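You operate a simulated robot arm through the tools that you are given. There is no shell and no other tool. Be economical: measure what you need, move in short steps, check, and stop when the job is done.

You run a simulated robot arm. Do the job below in one go: nothing can be reset, and whatever is moved stays where it is left.

TASK
Fetch the teal mould from the door end of the mixing table and set it on top of the paper pad on the door end of the mixing table.

Only the result counts: the job must be done as asked and must still hold three seconds after the hand-in. Knocking over, shifting, dropping, spilling or breaking anything else fails it.

THE ROBOT
A 7-joint arm with a two-finger parallel gripper, fixed in place. Base frame: the origin is at the foot of the arm, x ahead of it, y to its left, z up; the work surface is at about z = 89. Readings come in cm, degrees, newtons and seconds.
With the tool pointing down near the work surface it reaches from about 30 to 70 cm from the base axis. Its first joint turns from -66.0 to 66.0 degrees. Payload 1.57 kg.
The tool frame sits at the grasp point between the pads (the TCP): z along the fingers, y along the line on which they close. The tips reach 3 cm beyond it. The gripper opens to 11 cm. The fingers are 2.4 cm wide and 1.2 cm thick; the gripper's body (4.8 by 11.2 cm) begins 7.8 cm behind the TCP.
Orientation is that of the tool frame in the base frame, as [roll, pitch, yaw] about the fixed x, y, z axes, in that order (R = Rz(yaw) Ry(pitch) Rx(roll)). With the fingers straight down and closing along the base's y, the tool's x points along the base's -x, its y along +y and its z along -z.

THE INTERFACE
- The arm moves only by the tool arm_command. Its arguments are lists of equal length, an entry for each row: "linear": the shift along the tool's x, y, z in units of 25 mm (1.0 is 25 mm), a list of three; "delta_rot": the turn, a rotation vector about the tool's x, y, z in units of 5 degrees (1.0 is 5 degrees), a list of three; "fingers": the finger opening in cm, from 0 to 11. In form: {"linear": [[tx, ty, tz], ...], "delta_rot": [[wx, wy, wz], ...], "fingers": [fingers, ...]}. A call has 1 to 10 rows; each row shifts and turns the commanded pose from where the row before left it, along the tool's axes as they then stand. A call with a number of a shift or a turn outside -1 to 1 is refused whole. Rows are played at 5 a second. More than 5 cm and 8.6 degrees between two rows, or a gripper value outside its range, and nothing of the call is played. A pose out of reach is approached as far as the arm can. The call stops where the force on the tool passes 40 N (or 10 N more than at its start, if that is more) or the arm is blocked; 0.2 s more then pass. The fingers move at their own pace (about 10.8 cm/s each) and stop on an object; they squeeze with about 40 N. The grip force told is the motor's: it shows also when the fingers shut on nothing. Time passes only in rows, and 0.2 s behind the last, so rows that do not move let the fingers close. It gives the time, the measured TCP pose, the force on the tool (base axes), the opening and the grip force at its end, in the units of the frame above (readings bear some noise).
- Cameras (640 x 400 px; columns grow to the right, rows downward): "scene" is fixed at [16.32, -39.52, 140.48]; the picture's right is [0.79, -0.62, 0.00], its down [-0.42, -0.54, -0.73] and it looks along [0.45, 0.57, -0.69] (base axes); focal length 326 px, centre (320, 200). "wrist" rides on the gripper at [7, 1.6, -14.1] in the tool frame; the picture's right is [-0.23, 0.97, 0.00], its down [-0.86, -0.20, -0.48] and it looks along [-0.47, -0.11, 0.88] (tool axes); focal length 222 px, centre (320, 200). There is no depth. A picture from a camera that has moved, and an enlarged one, comes with that camera's place and axes in the base frame and with its lens. The place of the scene camera against the robot may be out by one fixed shift of up to 1.8 cm in any direction.
- snapshot(camera): a new picture of that camera. No time passes.
- close_up(camera, box): a new picture of the part [left, top, right, bottom] of that camera's present view, enlarged. No time passes.
- finish_job(): hands the job in; it is judged then, once.

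Work in short steps. Places have to be worked out from the pictures, the camera data and where the tool is seen: move nearer, look again, correct. Check each grasp and each placing, and mend what went wrong. You have 90 turns and 46 pictures in all, those below and enlarged ones among them. Open the gripper and draw the arm clear of the work before you hand the job in, unless the task says otherwise; then end with one line.

The tools are called as name(argument=value, ...) on one line, values as JSON. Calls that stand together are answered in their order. arm_command: Moves the arm, as the interface text tells. Its arguments: {"type":"object","properties":{"linear":{"type":"array"},"delta_rot":{"type":"array"},"fingers":{"type":"array"}},"required":["linear","delta_rot","fingers"]} The other tools are called the same way: snapshot (camera) takes a picture; close_up (camera, box) takes an enlarged picture of a part of a camera's view; finish_job () hands the job in.

At the start:

```text
clock: 0.0
tcp_pos: [36.87, -22.23, 118.14]
tool_rot: [180.0, 0.1, 179.9]
force: [0.5, -0.1, 1.3]
width: 11.0
grip_force: 0.1
```

scene: 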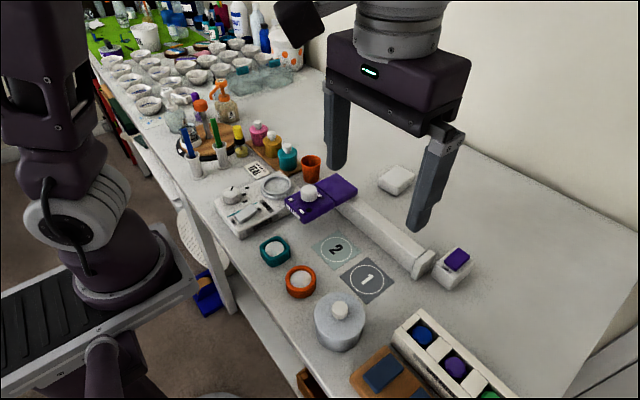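
wrist: 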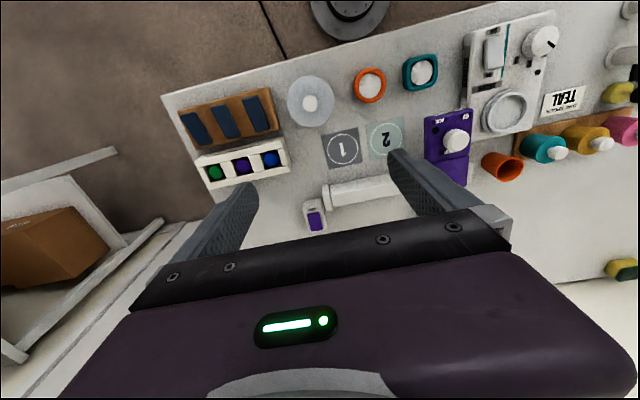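

I'll enlarge both views first to identify the teal mould and the paper pad.

close_up(camera="scene", box=[200, 150, 500, 338])

close_up(camera="wrist", box=[160, 0, 640, 300])

close_up(camera="scene", box=[60, 0, 320, 162])

```text
2.13 times, centred on (350, 244) of scene
camera zoom: at [16.32, -39.52, 140.48], right [0.79, -0.62, 0.0], down [-0.42, -0.54, -0.73], along [0.45, 0.57, -0.69], focal length 693 px, centre (256, 106)
```

zoom: 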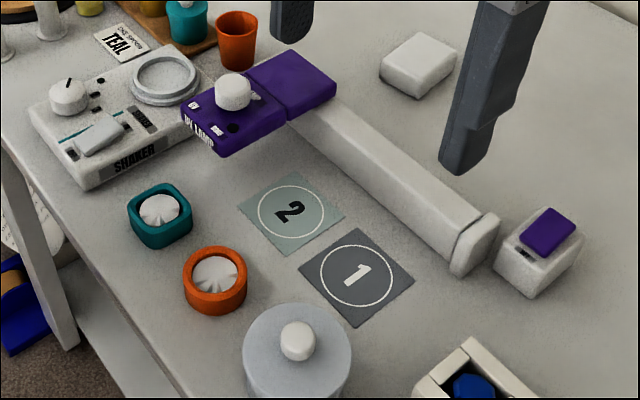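

```text
1.33 times, centred on (400, 150) of wrist
camera zoom: at [29.85, -20.63, 132.23], right [0.23, 0.97, 0.0], down [0.86, -0.2, 0.48], along [0.47, -0.11, -0.88], focal length 296 px, centre (213, 267)
```

zoom: 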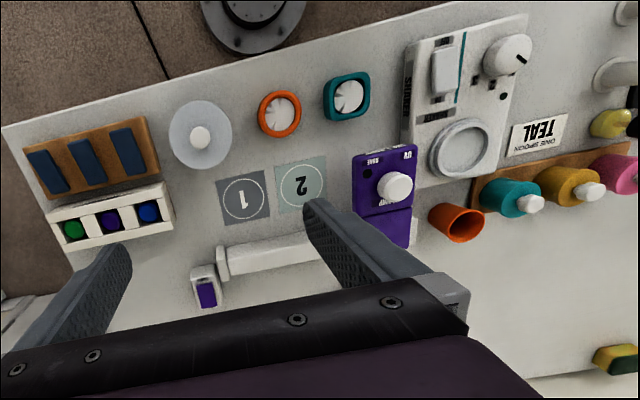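

```text
2.46 times, centred on (190, 81) of scene
camera zoom: at [16.32, -39.52, 140.48], right [0.79, -0.62, 0.0], down [-0.42, -0.54, -0.73], along [0.45, 0.57, -0.69], focal length 802 px, centre (640, 493)
```

zoom: 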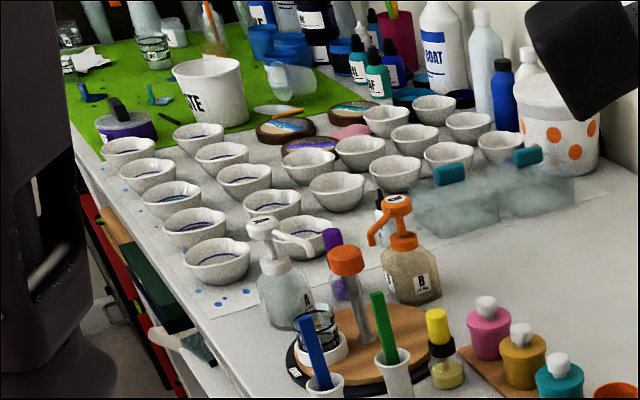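

The teal mould is at about (275,250) in the scene view. The paper pad is still unclear: it could be square 1, square 2 or the white block. I'll enlarge those areas.

close_up(camera="scene", box=[300, 210, 420, 310])

close_up(camera="scene", box=[300, 280, 520, 400])

close_up(camera="scene", box=[360, 150, 490, 300])

```text
4.00 times, centred on (360, 260) of scene
camera zoom: at [16.32, -39.52, 140.48], right [0.79, -0.62, 0.0], down [-0.42, -0.54, -0.73], along [0.45, 0.57, -0.69], focal length 1304 px, centre (160, -40)
```

zoom: 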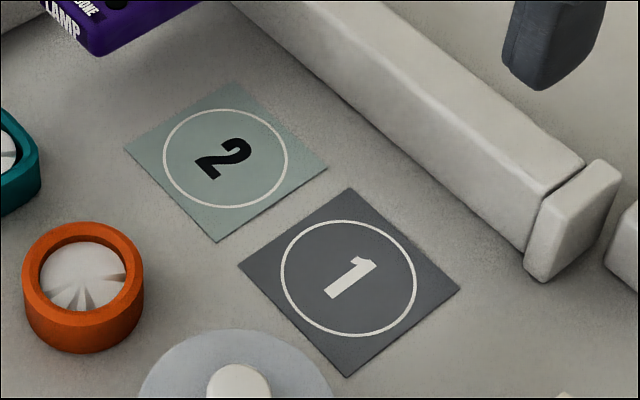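

```text
2.91 times, centred on (410, 340) of scene
camera zoom: at [16.32, -39.52, 140.48], right [0.79, -0.62, 0.0], down [-0.42, -0.54, -0.73], along [0.45, 0.57, -0.69], focal length 948 px, centre (58, -207)
```

zoom: 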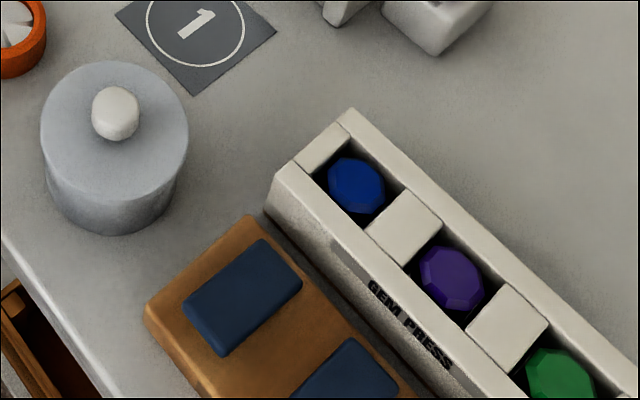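

```text
2.67 times, centred on (425, 225) of scene
camera zoom: at [16.32, -39.52, 140.48], right [0.79, -0.62, 0.0], down [-0.42, -0.54, -0.73], along [0.45, 0.57, -0.69], focal length 869 px, centre (40, 133)
```

zoom: 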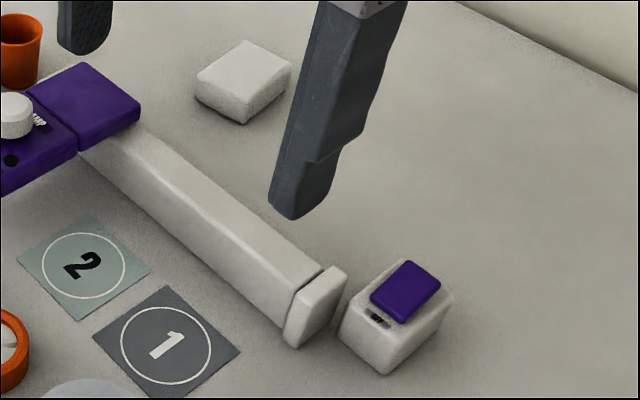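

The white block near (67,-4) looks like a possible pad of paper, while 1 and 2 look like printed flat squares. I'll move the hand at its current height to over y≈-5 and look again with the wrist camera.

arm_command(linear=[[0, 1, 0], [0, 1, 0], [0, 1, 0], [0, 1, 0], [0, 1, 0], [0, 1, 0], [0, 1, 0]], delta_rot=[[0, 0, 0], [0, 0, 0], [0, 0, 0], [0, 0, 0], [0, 0, 0], [0, 0, 0], [0, 0, 0]], fingers=[11, 11, 11, 11, 11, 11, 11])

snapshot(camera="wrist")

snapshot(camera="scene")

```text
clock: 1.6
tcp_pos: [36.78, -4.59, 118.04]
tool_rot: [179.9, 0.0, -180.0]
force: [-0.2, 0.1, -0.1]
width: 11.0
grip_force: 0.1
```

```text
37 pictures are left
camera wrist: at [29.71, -2.97, 132.25], right [0.23, 0.97, 0.0], down [0.86, -0.2, 0.48], along [0.47, -0.11, -0.88], focal length 222 px, centre (320, 200)
```

wrist: 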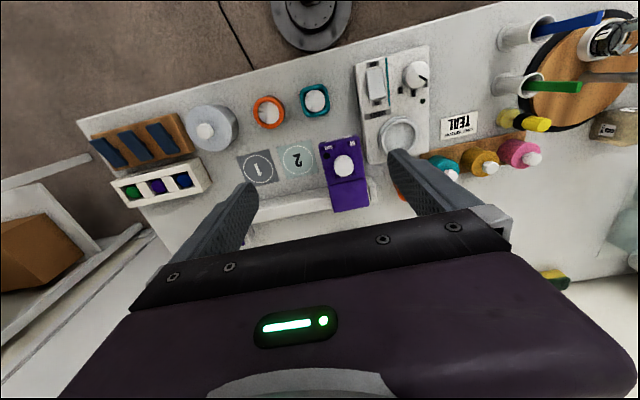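

```text
36 pictures are left
```

scene: 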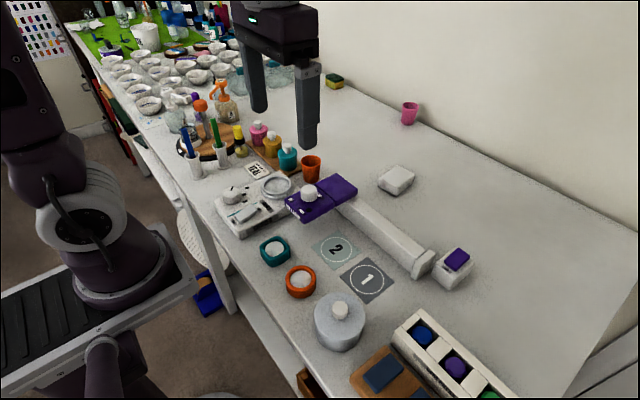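

I'll zoom in hard on the white block and the two squares to tell paper from other material.

close_up(camera="scene", box=[372, 160, 420, 200])

close_up(camera="scene", box=[305, 230, 401, 306])

close_up(camera="wrist", box=[230, 80, 390, 220])

close_up(camera="scene", box=[0, 0, 240, 150])

```text
10.00 times, centred on (396, 180) of scene
camera zoom: at [16.32, -39.52, 140.48], right [0.79, -0.62, 0.0], down [-0.42, -0.54, -0.73], along [0.45, 0.57, -0.69], focal length 3259 px, centre (-440, 400)
```

zoom: 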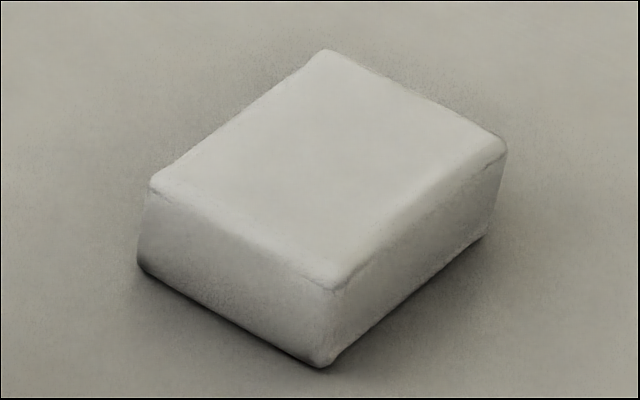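

```text
5.26 times, centred on (353, 268) of scene
camera zoom: at [16.32, -39.52, 140.48], right [0.79, -0.62, 0.0], down [-0.42, -0.54, -0.73], along [0.45, 0.57, -0.69], focal length 1715 px, centre (146, -158)
```

zoom: 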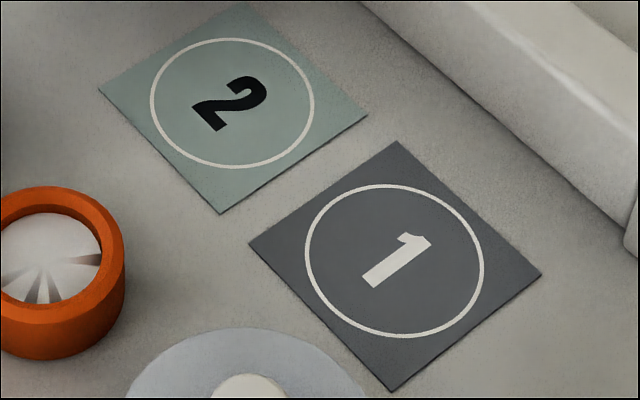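

```text
2.86 times, centred on (310, 150) of wrist
camera zoom: at [29.71, -2.97, 132.25], right [0.23, 0.97, 0.0], down [0.86, -0.2, 0.48], along [0.47, -0.11, -0.88], focal length 635 px, centre (349, 343)
```

zoom: 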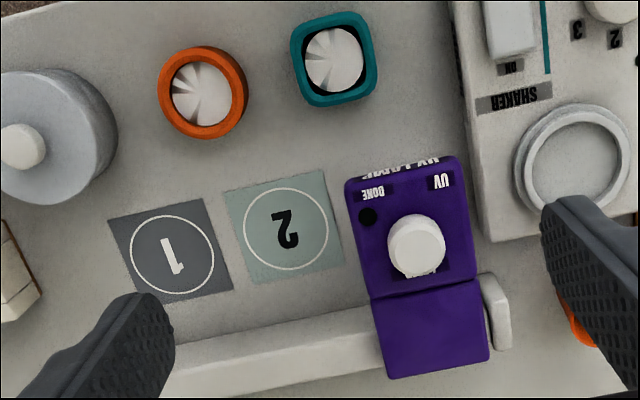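

```text
2.67 times, centred on (120, 75) of scene
camera zoom: at [16.32, -39.52, 140.48], right [0.79, -0.62, 0.0], down [-0.42, -0.54, -0.73], along [0.45, 0.57, -0.69], focal length 869 px, centre (853, 533)
```

zoom: 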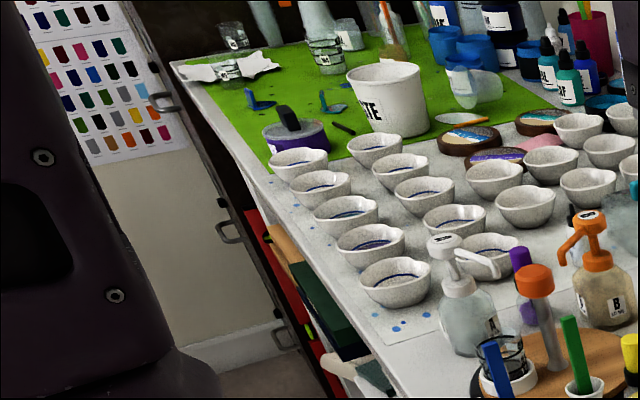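

I take the solid white block near (67,-4) as the paper pad, since the numbered squares are only printed flat marks. The wrist ray puts the teal mould at about (32.8,-4.6), aligned with the base axes and about 5 cm wide, so I'll go over it, part-way down, and look again.

arm_command(linear=[[0.8, 0, 0.5], [0.8, 0, 0.9], [0, 0, 0.9], [0, 0, 0.9], [0, 0, 0.9], [0, 0, 0.9]], delta_rot=[[0, 0, 0], [0, 0, 0], [0, 0, 0], [0, 0, 0], [0, 0, 0], [0, 0, 0]], fingers=[7.5, 7.5, 7.5, 7.5, 7.5, 7.5])

snapshot(camera="wrist")

snapshot(camera="scene")

```text
clock: 3.0
tcp_pos: [32.95, -4.66, 105.44]
tool_rot: [-180.0, 0.0, -180.0]
force: [-0.2, -0.2, 0.3]
width: 7.5
grip_force: 0.1
```

```text
31 pictures are left
camera wrist: at [25.86, -3.16, 119.63], right [0.23, 0.97, 0.0], down [0.85, -0.2, 0.48], along [0.47, -0.11, -0.88], focal length 222 px, centre (320, 200)
```

wrist: 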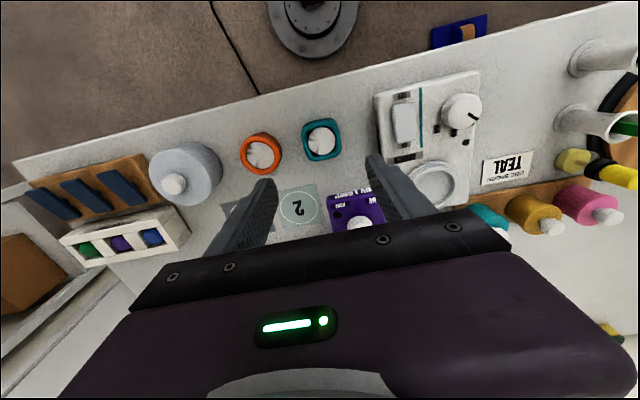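

```text
30 pictures are left
```

scene: 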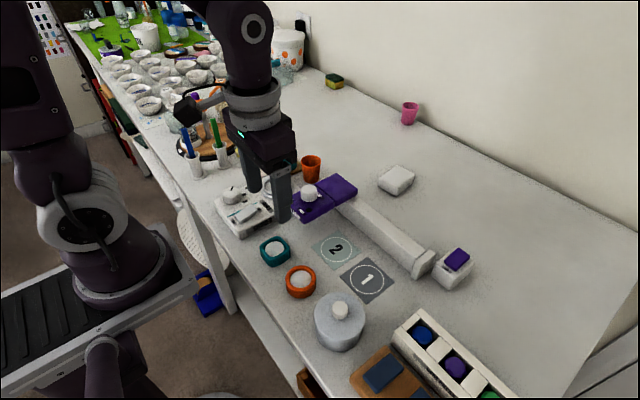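

Refined estimate of the mould: (32.4,-4.4), top at about z=91.5. I'll descend until the tips are just above it, then check.

arm_command(linear=[[0.2, 0.08, 0.5], [0, 0, 0.9], [0, 0, 0.9], [0, 0, 0.9], [0, 0, 0.6]], delta_rot=[[0, 0, 0], [0, 0, 0], [0, 0, 0], [0, 0, 0], [0, 0, 0]], fingers=[7.5, 7.5, 7.5, 7.5, 7.5])

snapshot(camera="wrist")

close_up(camera="scene", box=[210, 180, 350, 300])

```text
clock: 4.2
tcp_pos: [32.39, -4.6, 96.02]
tool_rot: [-179.9, 0.0, 179.9]
force: [0.8, -0.8, 1.0]
width: 7.49
grip_force: 0.0
```

```text
29 pictures are left
camera wrist: at [25.38, -3.05, 110.22], right [0.23, 0.97, 0.0], down [0.85, -0.2, 0.48], along [0.47, -0.11, -0.88], focal length 222 px, centre (320, 200)
```

wrist: 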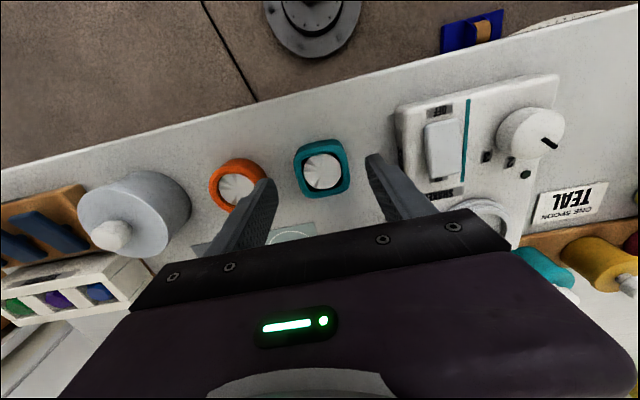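

```text
3.33 times, centred on (280, 240) of scene
camera zoom: at [16.32, -39.52, 140.48], right [0.79, -0.62, 0.0], down [-0.42, -0.54, -0.73], along [0.45, 0.57, -0.69], focal length 1086 px, centre (453, 67)
```

zoom: 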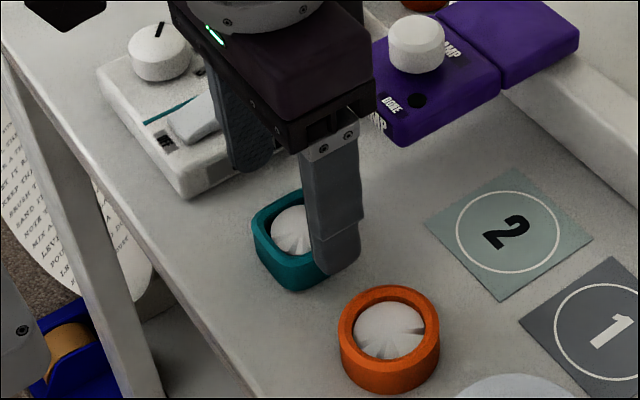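

The mould is centred between the fingers at about (32.3,-4.5). I'll narrow the opening to 6.4 cm to stay clear of the orange mould, and lower until the tips are about 0.7 cm above the table.

arm_command(linear=[[0.04, 0.05, 0], [0, 0, 0.5], [0, 0, 0.45], [0, 0, 0.38], [0, 0, 0]], delta_rot=[[0, 0, 0], [0, 0, 0], [0, 0, 0], [0, 0, 0], [0, 0, 0]], fingers=[6.4, 6.4, 6.4, 6.4, 6.4])

close_up(camera="scene", box=[210, 180, 350, 300])

```text
clock: 5.4
tcp_pos: [32.35, -4.38, 92.64]
tool_rot: [180.0, 0.0, 179.9]
force: [-0.1, 0.2, -0.1]
width: 6.41
grip_force: 0.0
```

```text
3.33 times, centred on (280, 240) of scene
camera zoom: at [16.32, -39.52, 140.48], right [0.79, -0.62, 0.0], down [-0.42, -0.54, -0.73], along [0.45, 0.57, -0.69], focal length 1086 px, centre (453, 67)
```

zoom: 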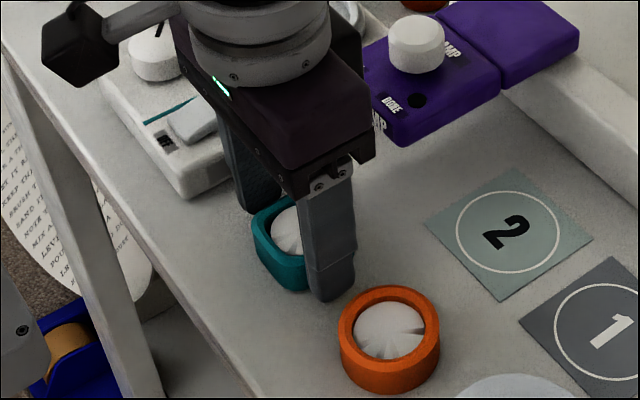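

The fingers straddle the mould and clear the orange one. Closing now.

arm_command(linear=[[0, 0, 0], [0, 0, 0], [0, 0, 0], [0, 0, 0]], delta_rot=[[0, 0, 0], [0, 0, 0], [0, 0, 0], [0, 0, 0]], fingers=[4.5, 4.5, 4.5, 4.5])

```text
clock: 6.4
tcp_pos: [32.25, -4.46, 92.66]
tool_rot: [179.9, 0.0, 180.0]
force: [-0.1, -0.5, -0.1]
width: 4.68
grip_force: 40.1
```

It is gripped at 4.68 cm with 40 N. I'll lift gently and check.

arm_command(linear=[[0, 0, -0.2], [0, 0, -0.4], [0, 0, -0.6], [0, 0, -0.6], [0, 0, -0.6], [0, 0, -0.6], [0, 0, -0.6], [0, 0, -0.6], [0, 0, -0.6], [0, 0, -0.6]], delta_rot=[[0, 0, 0], [0, 0, 0], [0, 0, 0], [0, 0, 0], [0, 0, 0], [0, 0, 0], [0, 0, 0], [0, 0, 0], [0, 0, 0], [0, 0, 0]], fingers=[4, 4, 4, 4, 4, 4, 4, 4, 4, 4])

snapshot(camera="scene")

snapshot(camera="wrist")

```text
clock: 8.6
tcp_pos: [32.37, -4.21, 106.15]
tool_rot: [-180.0, 0.0, 180.0]
force: [0.3, -0.7, -0.1]
width: 4.69
grip_force: 40.1
```

```text
26 pictures are left
```

scene: 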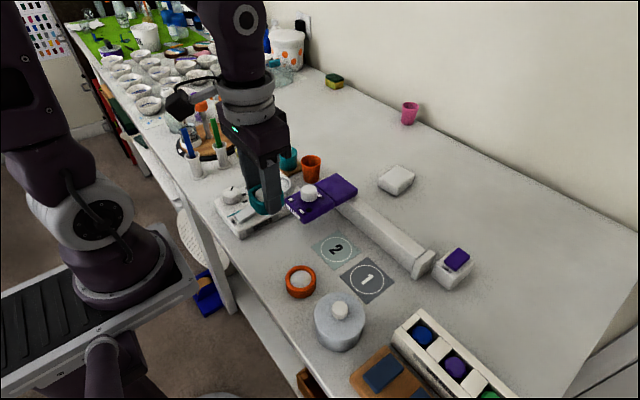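

```text
25 pictures are left
camera wrist: at [25.35, -2.71, 120.42], right [0.23, 0.97, 0.0], down [0.86, -0.2, 0.48], along [0.47, -0.11, -0.88], focal length 222 px, centre (320, 200)
```

wrist: 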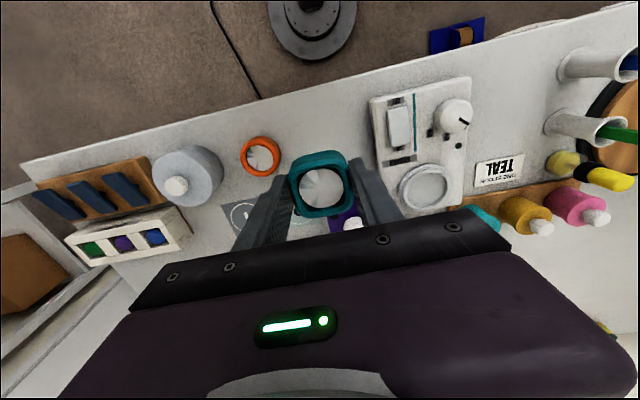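

The mould is held level. The pad top is roughly centred at (66.8,-4), about 7×5 cm, yawed about +7.5°, top at z≈91.5. I'll rise to z≈112 to clear the lamp knob (top at z≈99), then travel in +x.

arm_command(linear=[[0, 0, -0.8], [0, 0, -0.8], [0, 0, -0.8], [-0.5, 0, 0], [-0.9, 0, 0], [-0.9, 0, 0], [-0.9, 0, 0], [-0.9, 0, 0], [-0.9, 0, 0], [-0.9, 0, 0]], delta_rot=[[0, 0, 0], [0, 0, 0], [0, 0, 0], [0, 0, 0], [0, 0, 0], [0, 0, 0], [0, 0, 0], [0, 0, 0], [0, 0, 0], [0, 0, 0]], fingers=[4, 4, 4, 4, 4, 4, 4, 4, 4, 4])

arm_command(linear=[[-0.9, 0, 0], [-0.9, 0, 0], [-0.9, 0, 0], [-0.9, 0, 0], [-0.9, 0, 0], [-0.9, 0, 0], [-0.9, 0, 0], [-0.3, 0, 0], [0, 0, 0]], delta_rot=[[0, 0, 0], [0, 0, 0], [0, 0, 0], [0, 0, 0], [0, 0, 0], [0, 0, 0], [0, 0, 0], [0, 0, 0], [0, 0, 0]], fingers=[4, 4, 4, 4, 4, 4, 4, 4, 4])

snapshot(camera="wrist")

snapshot(camera="scene")

```text
clock: 10.8
tcp_pos: [46.99, -4.3, 112.23]
tool_rot: [-180.0, -0.1, -180.0]
force: [-0.2, 0.4, 0.1]
width: 4.69
grip_force: 39.4
```

```text
clock: 12.8
tcp_pos: [63.58, -4.29, 112.16]
tool_rot: [180.0, -0.1, 179.9]
force: [0.8, 0.1, -0.9]
width: 4.69
grip_force: 39.7
```

```text
24 pictures are left
camera wrist: at [56.56, -2.76, 126.45], right [0.23, 0.97, 0.0], down [0.86, -0.2, 0.48], along [0.47, -0.11, -0.88], focal length 222 px, centre (320, 200)
```

wrist: 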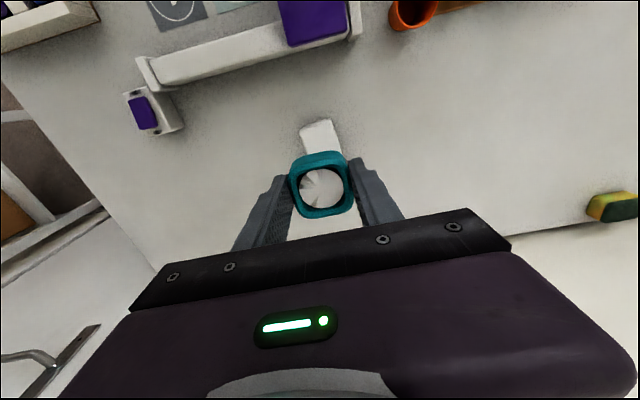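

```text
23 pictures are left
```

scene: 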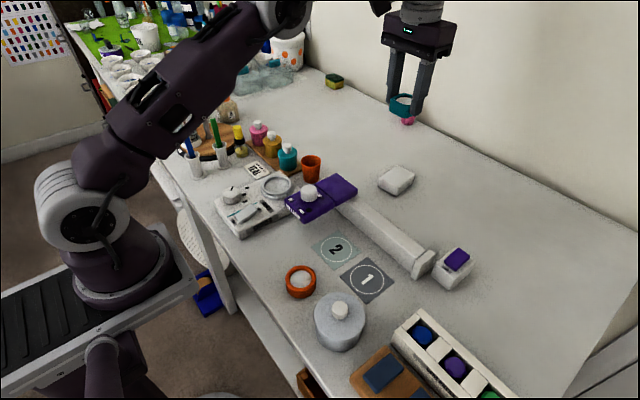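

The block is partly visible beyond the mould, so I'll zoom in to measure its near edge.

close_up(camera="wrist", box=[280, 100, 376, 160])

```text
6.67 times, centred on (328, 130) of wrist
camera zoom: at [56.56, -2.76, 126.45], right [0.23, 0.97, 0.0], down [0.86, -0.2, 0.48], along [0.47, -0.11, -0.88], focal length 1481 px, centre (267, 667)
```

zoom: 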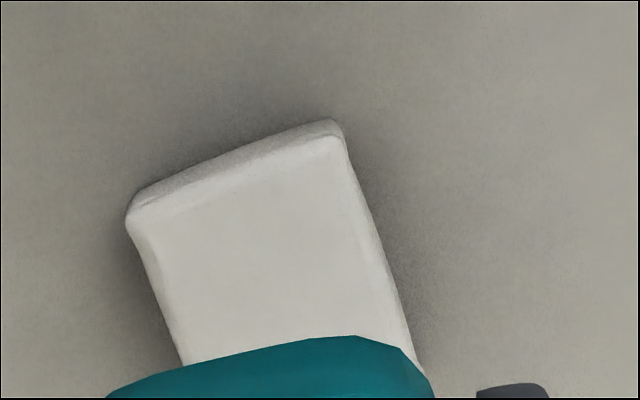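

The wrist view puts the pad's near edge at x≈62.7, so its centre is about (66.1,-4.5), yaw about +7°, about 5 cm wide. I'll move over it, turn 7° to match, come down to about z=99, and look.

arm_command(linear=[[-0.5, -0.04, 0], [-0.5, -0.04, 0], [0, 0, 0], [0, 0, 0], [0, 0, 0.8], [0, 0, 0.9], [0, 0, 0.9], [0, 0, 0.9], [0, 0, 0.9], [0, 0, 0.7]], delta_rot=[[0, 0, 0], [0, 0, 0], [0, 0, -0.7], [0, 0, -0.7], [0, 0, 0], [0, 0, 0], [0, 0, 0], [0, 0, 0], [0, 0, 0], [0, 0, 0]], fingers=[4, 4, 4, 4, 4, 4, 4, 4, 4, 4])

snapshot(camera="wrist")

close_up(camera="scene", box=[340, 100, 480, 200])

```text
clock: 15.0
tcp_pos: [63.72, -3.79, 98.94]
tool_rot: [180.0, 0.1, -173.0]
force: [-0.2, -0.5, -0.5]
width: 4.69
grip_force: 40.4
out of reach, approached as far as the arm can: row 1, 2
```

```text
21 pictures are left
camera wrist: at [56.48, -3.12, 113.11], right [0.11, 0.99, 0.0], down [0.87, -0.09, 0.48], along [0.48, -0.05, -0.88], focal length 222 px, centre (320, 200)
```

wrist: 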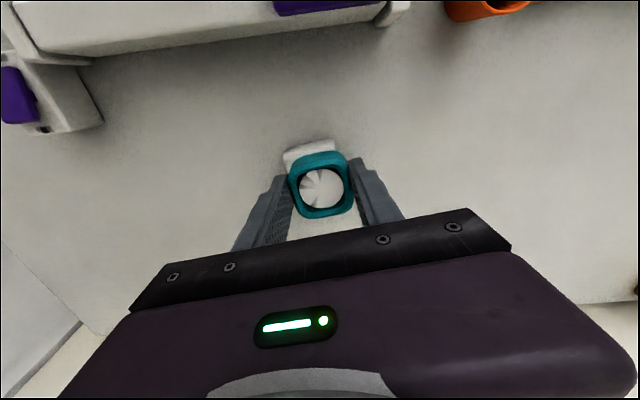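

```text
4.00 times, centred on (410, 150) of scene
camera zoom: at [16.32, -39.52, 140.48], right [0.79, -0.62, 0.0], down [-0.42, -0.54, -0.73], along [0.45, 0.57, -0.69], focal length 1304 px, centre (-40, 400)
```

zoom: 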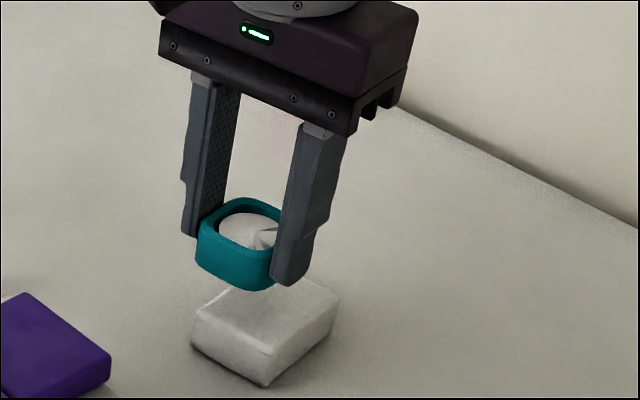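

At the higher level the arm could not reach, so the hand is at (63.7,-3.8). Now that it's lower, I'll shift +2.4 in x and -0.7 in y and re-check.

arm_command(linear=[[-0.31, -0.13, 0], [-0.31, -0.13, 0], [-0.3, -0.13, 0], [0, 0, 0]], delta_rot=[[0, 0, 0], [0, 0, 0], [0, 0, 0], [0, 0, 0]], fingers=[4, 4, 4, 4])

close_up(camera="wrist", box=[240, 100, 400, 220])

close_up(camera="scene", box=[340, 100, 480, 200])

```text
clock: 16.0
tcp_pos: [66.31, -4.41, 99.06]
tool_rot: [-180.0, 0.1, -173.0]
force: [-1.2, 0.4, -0.5]
width: 4.72
grip_force: 40.1
```

```text
3.33 times, centred on (320, 160) of wrist
camera zoom: at [58.99, -3.7, 113.2], right [0.11, 0.99, 0.0], down [0.87, -0.09, 0.48], along [0.48, -0.05, -0.88], focal length 740 px, centre (320, 333)
```

zoom: 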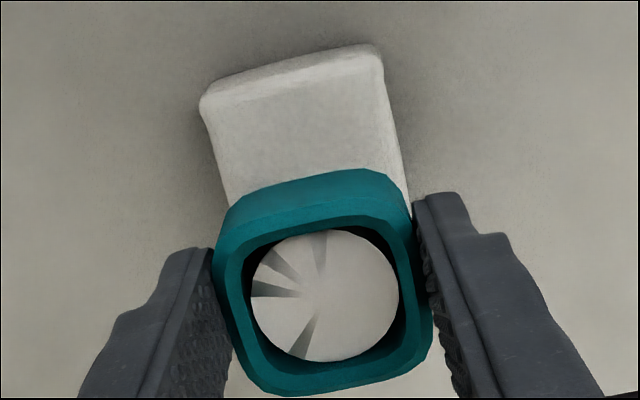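

```text
4.00 times, centred on (410, 150) of scene
camera zoom: at [16.32, -39.52, 140.48], right [0.79, -0.62, 0.0], down [-0.42, -0.54, -0.73], along [0.45, 0.57, -0.69], focal length 1304 px, centre (-40, 400)
```

zoom: 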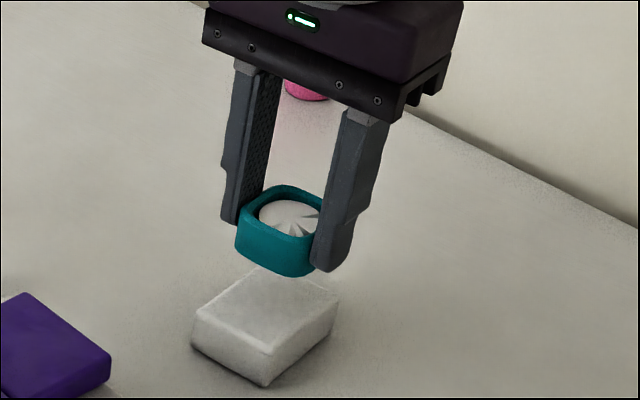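

Wrist rays give the pad centre at (66.35,-4.5), and the hand is at (66.3,-4.4). I'll nudge y slightly and descend to just above expected contact, TCP z≈95.7.

arm_command(linear=[[0, -0.06, 0.4], [0, 0, 0.4], [0, 0, 0.3], [0, 0, 0.2], [0, 0, 0]], delta_rot=[[0, 0, 0], [0, 0, 0], [0, 0, 0], [0, 0, 0], [0, 0, 0]], fingers=[4, 4, 4, 4, 4])

close_up(camera="scene", box=[350, 130, 450, 210])

close_up(camera="wrist", box=[240, 100, 400, 220])

```text
clock: 17.2
tcp_pos: [66.07, -4.66, 95.79]
tool_rot: [-179.9, 0.0, -173.0]
force: [0.6, -0.2, -0.5]
width: 4.7
grip_force: 39.8
```

```text
5.00 times, centred on (400, 170) of scene
camera zoom: at [16.32, -39.52, 140.48], right [0.79, -0.62, 0.0], down [-0.42, -0.54, -0.73], along [0.45, 0.57, -0.69], focal length 1629 px, centre (-80, 350)
```

zoom: 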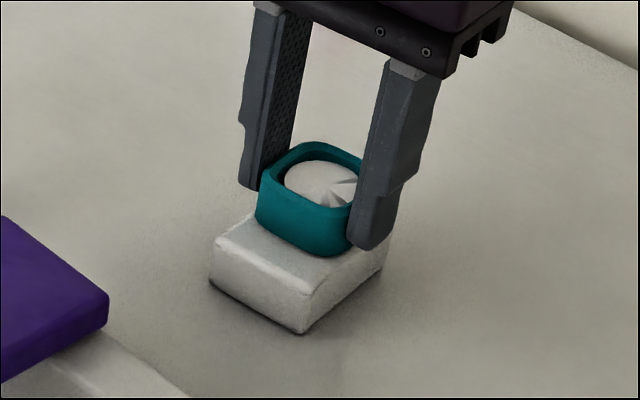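

```text
3.33 times, centred on (320, 160) of wrist
camera zoom: at [58.96, -3.86, 109.97], right [0.11, 0.99, 0.0], down [0.87, -0.09, 0.48], along [0.48, -0.05, -0.88], focal length 740 px, centre (320, 333)
```

zoom: 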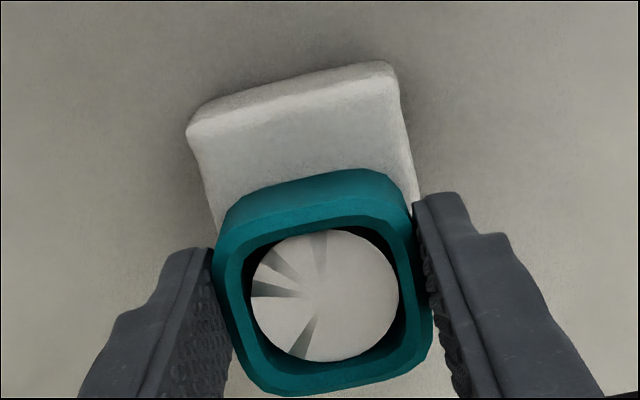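

Alignment is good: the hand is at (66.07,-4.66) and the pad centre at about (66.15,-4.57). I'll lower in small steps until there's contact.

arm_command(linear=[[0, 0, 0.08], [0, 0, 0.06], [0, 0, 0.04], [0, 0, 0]], delta_rot=[[0, 0, 0], [0, 0, 0], [0, 0, 0], [0, 0, 0]], fingers=[4, 4, 4, 4])

close_up(camera="scene", box=[370, 150, 430, 200])

```text
clock: 18.2
tcp_pos: [66.24, -4.7, 95.68]
tool_rot: [-180.0, 0.4, -173.0]
force: [-3.2, 0.4, 10.8]
width: 4.69
grip_force: 40.1
stopped in row 4: the force on the tool passed its limit (the readings are from after the stop); the commanded pose is now the measured one
```

```text
8.00 times, centred on (400, 175) of scene
camera zoom: at [16.29, -39.52, 140.48], right [0.79, -0.62, 0.0], down [-0.42, -0.54, -0.73], along [0.45, 0.57, -0.69], focal length 2607 px, centre (-320, 400)
```

zoom: 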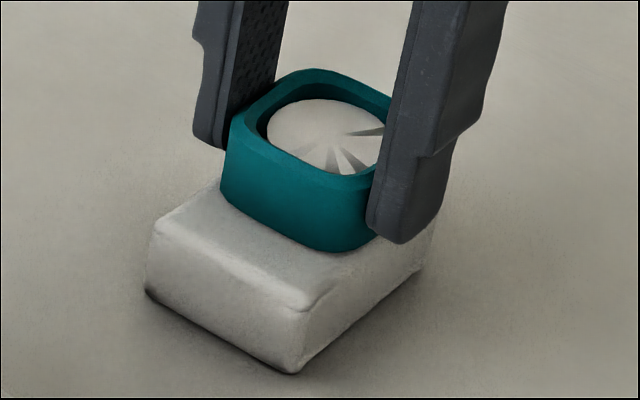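

Contact came at TCP z=95.7 with 11 N upward. This zoom shows the mould about 1 cm too far towards the back of the pad, so I'll lift slightly, shift 1.1 cm back along the pad and look again.

arm_command(linear=[[0, 0, -0.2], [0, 0, -0.2], [0.22, 0, 0], [0.22, 0, 0], [0, 0, 0]], delta_rot=[[0, 0, 0], [0, 0, 0], [0, 0, 0], [0, 0, 0], [0, 0, 0]], fingers=[4, 4, 4, 4, 4])

close_up(camera="scene", box=[370, 150, 430, 200])

close_up(camera="wrist", box=[240, 100, 400, 220])

```text
clock: 19.4
tcp_pos: [65.2, -4.69, 96.49]
tool_rot: [-179.9, 0.4, -172.9]
force: [-0.3, 0.1, -0.1]
width: 4.72
grip_force: 39.6
```

```text
8.00 times, centred on (400, 175) of scene
camera zoom: at [16.32, -39.52, 140.48], right [0.79, -0.62, 0.0], down [-0.42, -0.54, -0.73], along [0.45, 0.57, -0.69], focal length 2607 px, centre (-320, 400)
```

zoom: 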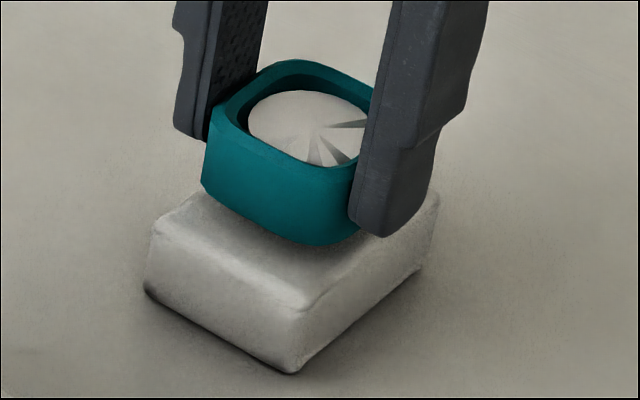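

```text
3.33 times, centred on (320, 160) of wrist
camera zoom: at [57.89, -4.04, 110.69], right [0.11, 0.99, 0.0], down [0.87, -0.09, 0.48], along [0.48, -0.05, -0.88], focal length 740 px, centre (320, 333)
```

zoom: 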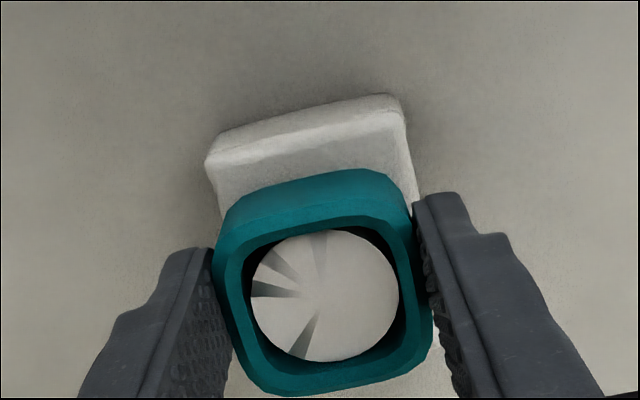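

Now it's well centred: the near strip is about 0.7 to 1.7 cm by the two views, and both sides are even. Lowering to contact.

arm_command(linear=[[0, 0, 0.14], [0, 0, 0.1], [0, 0, 0.05], [0, 0, 0.02], [0, 0, 0]], delta_rot=[[0, 0, 0], [0, 0, 0], [0, 0, 0], [0, 0, 0], [0, 0, 0]], fingers=[4, 4, 4, 4, 4])

close_up(camera="scene", box=[370, 150, 430, 200])

```text
clock: 20.6
tcp_pos: [65.07, -4.86, 95.81]
tool_rot: [-180.0, 0.4, -173.0]
force: [-0.2, 0.6, -0.6]
width: 4.7
grip_force: 40.2
```

```text
8.00 times, centred on (400, 175) of scene
camera zoom: at [16.32, -39.52, 140.48], right [0.79, -0.62, 0.0], down [-0.42, -0.54, -0.73], along [0.45, 0.57, -0.69], focal length 2607 px, centre (-320, 400)
```

zoom: 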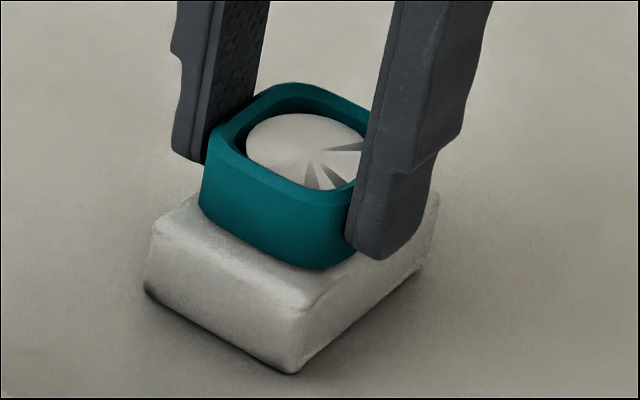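

No contact force yet; it is just above the pad. I'll lower by a millimetre or so.

arm_command(linear=[[0, 0, 0.04], [0, 0, 0]], delta_rot=[[0, 0, 0], [0, 0, 0]], fingers=[4, 4])

```text
clock: 21.2
tcp_pos: [65.09, -4.96, 95.66]
tool_rot: [-180.0, 0.3, -172.9]
force: [0.5, -0.2, 0.0]
width: 4.7
grip_force: 40.8
```

arm_command(linear=[[0, 0, 0.04], [0, 0, 0]], delta_rot=[[0, 0, 0], [0, 0, 0]], fingers=[4, 4])

```text
clock: 21.9
tcp_pos: [65.35, -4.86, 95.64]
tool_rot: [-179.9, 0.3, -173.0]
force: [0.2, -0.4, 7.1]
width: 4.69
grip_force: 40.2
```

It is seated with a 7 N contact. I'll release by opening gradually while holding still.

arm_command(linear=[[0, 0, -0.01], [0, 0, 0], [0, 0, 0], [0, 0, 0], [0, 0, 0]], delta_rot=[[0, 0, 0], [0, 0, 0], [0, 0, 0], [0, 0, 0], [0, 0, 0]], fingers=[4.8, 5.2, 5.8, 6.4, 7])

close_up(camera="scene", box=[370, 150, 430, 200])

close_up(camera="wrist", box=[240, 100, 400, 220])

```text
clock: 23.1
tcp_pos: [64.98, -4.82, 95.69]
tool_rot: [-179.9, 0.4, -173.1]
force: [0.3, 0.3, -1.2]
width: 6.97
grip_force: 0.1
```

```text
8.00 times, centred on (400, 175) of scene
camera zoom: at [16.32, -39.52, 140.48], right [0.79, -0.62, 0.0], down [-0.42, -0.54, -0.73], along [0.45, 0.57, -0.69], focal length 2607 px, centre (-320, 400)
```

zoom: 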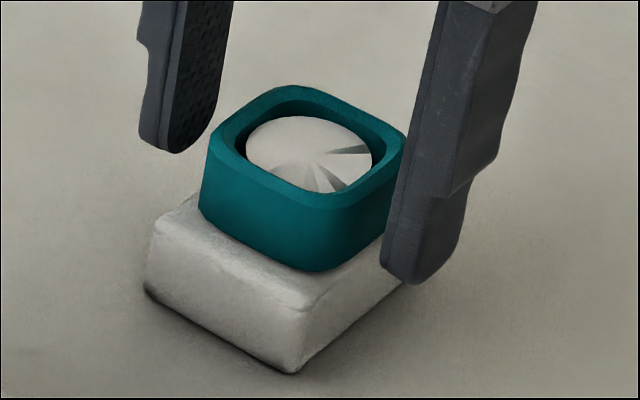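

```text
3.33 times, centred on (320, 160) of wrist
camera zoom: at [57.87, -4.12, 109.75], right [0.11, 0.99, 0.0], down [0.87, -0.09, 0.48], along [0.48, -0.05, -0.88], focal length 740 px, centre (320, 333)
```

zoom: 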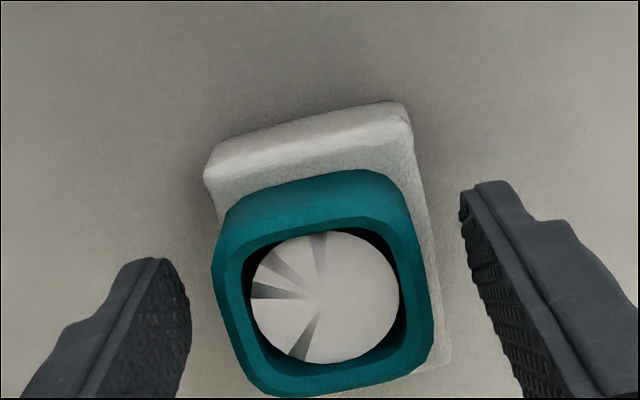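

The mould rests flat and centred on the pad. I'll retreat straight up, then back away.

arm_command(linear=[[0, 0, -0.3], [0, 0, -0.6], [0, 0, -0.9], [0, 0, -0.9], [0.3, 0, -0.9], [0.8, 0, -0.9], [0.9, 0, -0.9], [0.9, 0, -0.9], [0.9, 0, 0], [0.9, 0, 0]], delta_rot=[[0, 0, 0], [0, 0, 0], [0, 0, 0], [0, 0, 0], [0, 0, 0], [0, 0, 0], [0, 0, 0], [0, 0, 0], [0, 0, 0], [0, 0, 0]], fingers=[7.5, 7.5, 7.5, 7.5, 7.5, 7.5, 7.5, 7.5, 7.5, 7.5])

snapshot(camera="scene")

close_up(camera="scene", box=[370, 140, 430, 200])

```text
clock: 25.2
tcp_pos: [53.41, -6.21, 111.22]
tool_rot: [-179.9, 0.3, -173.0]
force: [0.0, -0.5, -0.5]
width: 7.5
grip_force: 0.0
```

```text
9 pictures are left
```

scene: 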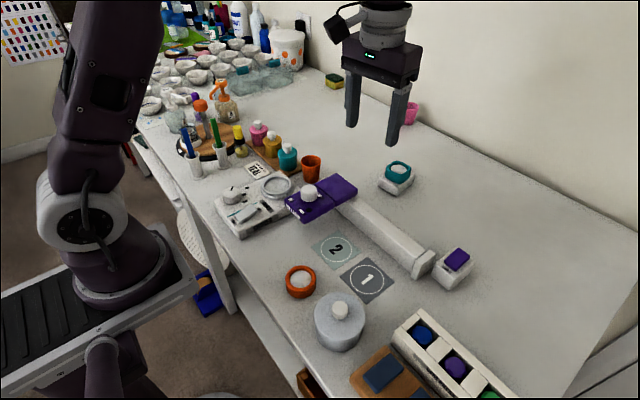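

```text
6.67 times, centred on (400, 170) of scene
camera zoom: at [16.32, -39.52, 140.48], right [0.79, -0.62, 0.0], down [-0.42, -0.54, -0.73], along [0.45, 0.57, -0.69], focal length 2173 px, centre (-213, 400)
```

zoom: 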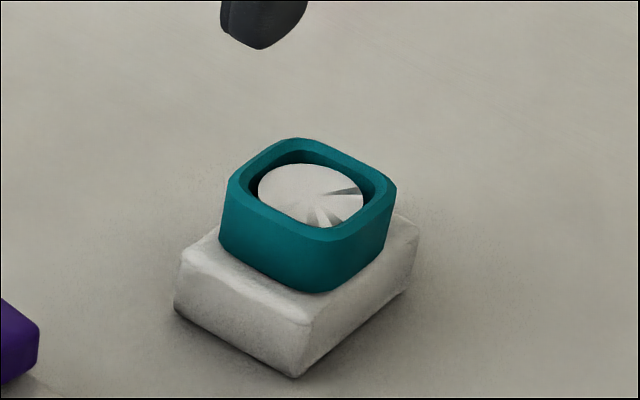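

The mould sits fully on the pad, nothing else appears to have moved, and the arm is clear, so I'm handing in.

finish_job()

```text
The job is handed in.
```

I set the teal mould flat and centred on the white block behind the UV lamp, which I took to be the paper pad because the squares marked 1 and 2 looked like printed flat marks. The gripper is open, the arm is clear, and nothing else appears to have moved.
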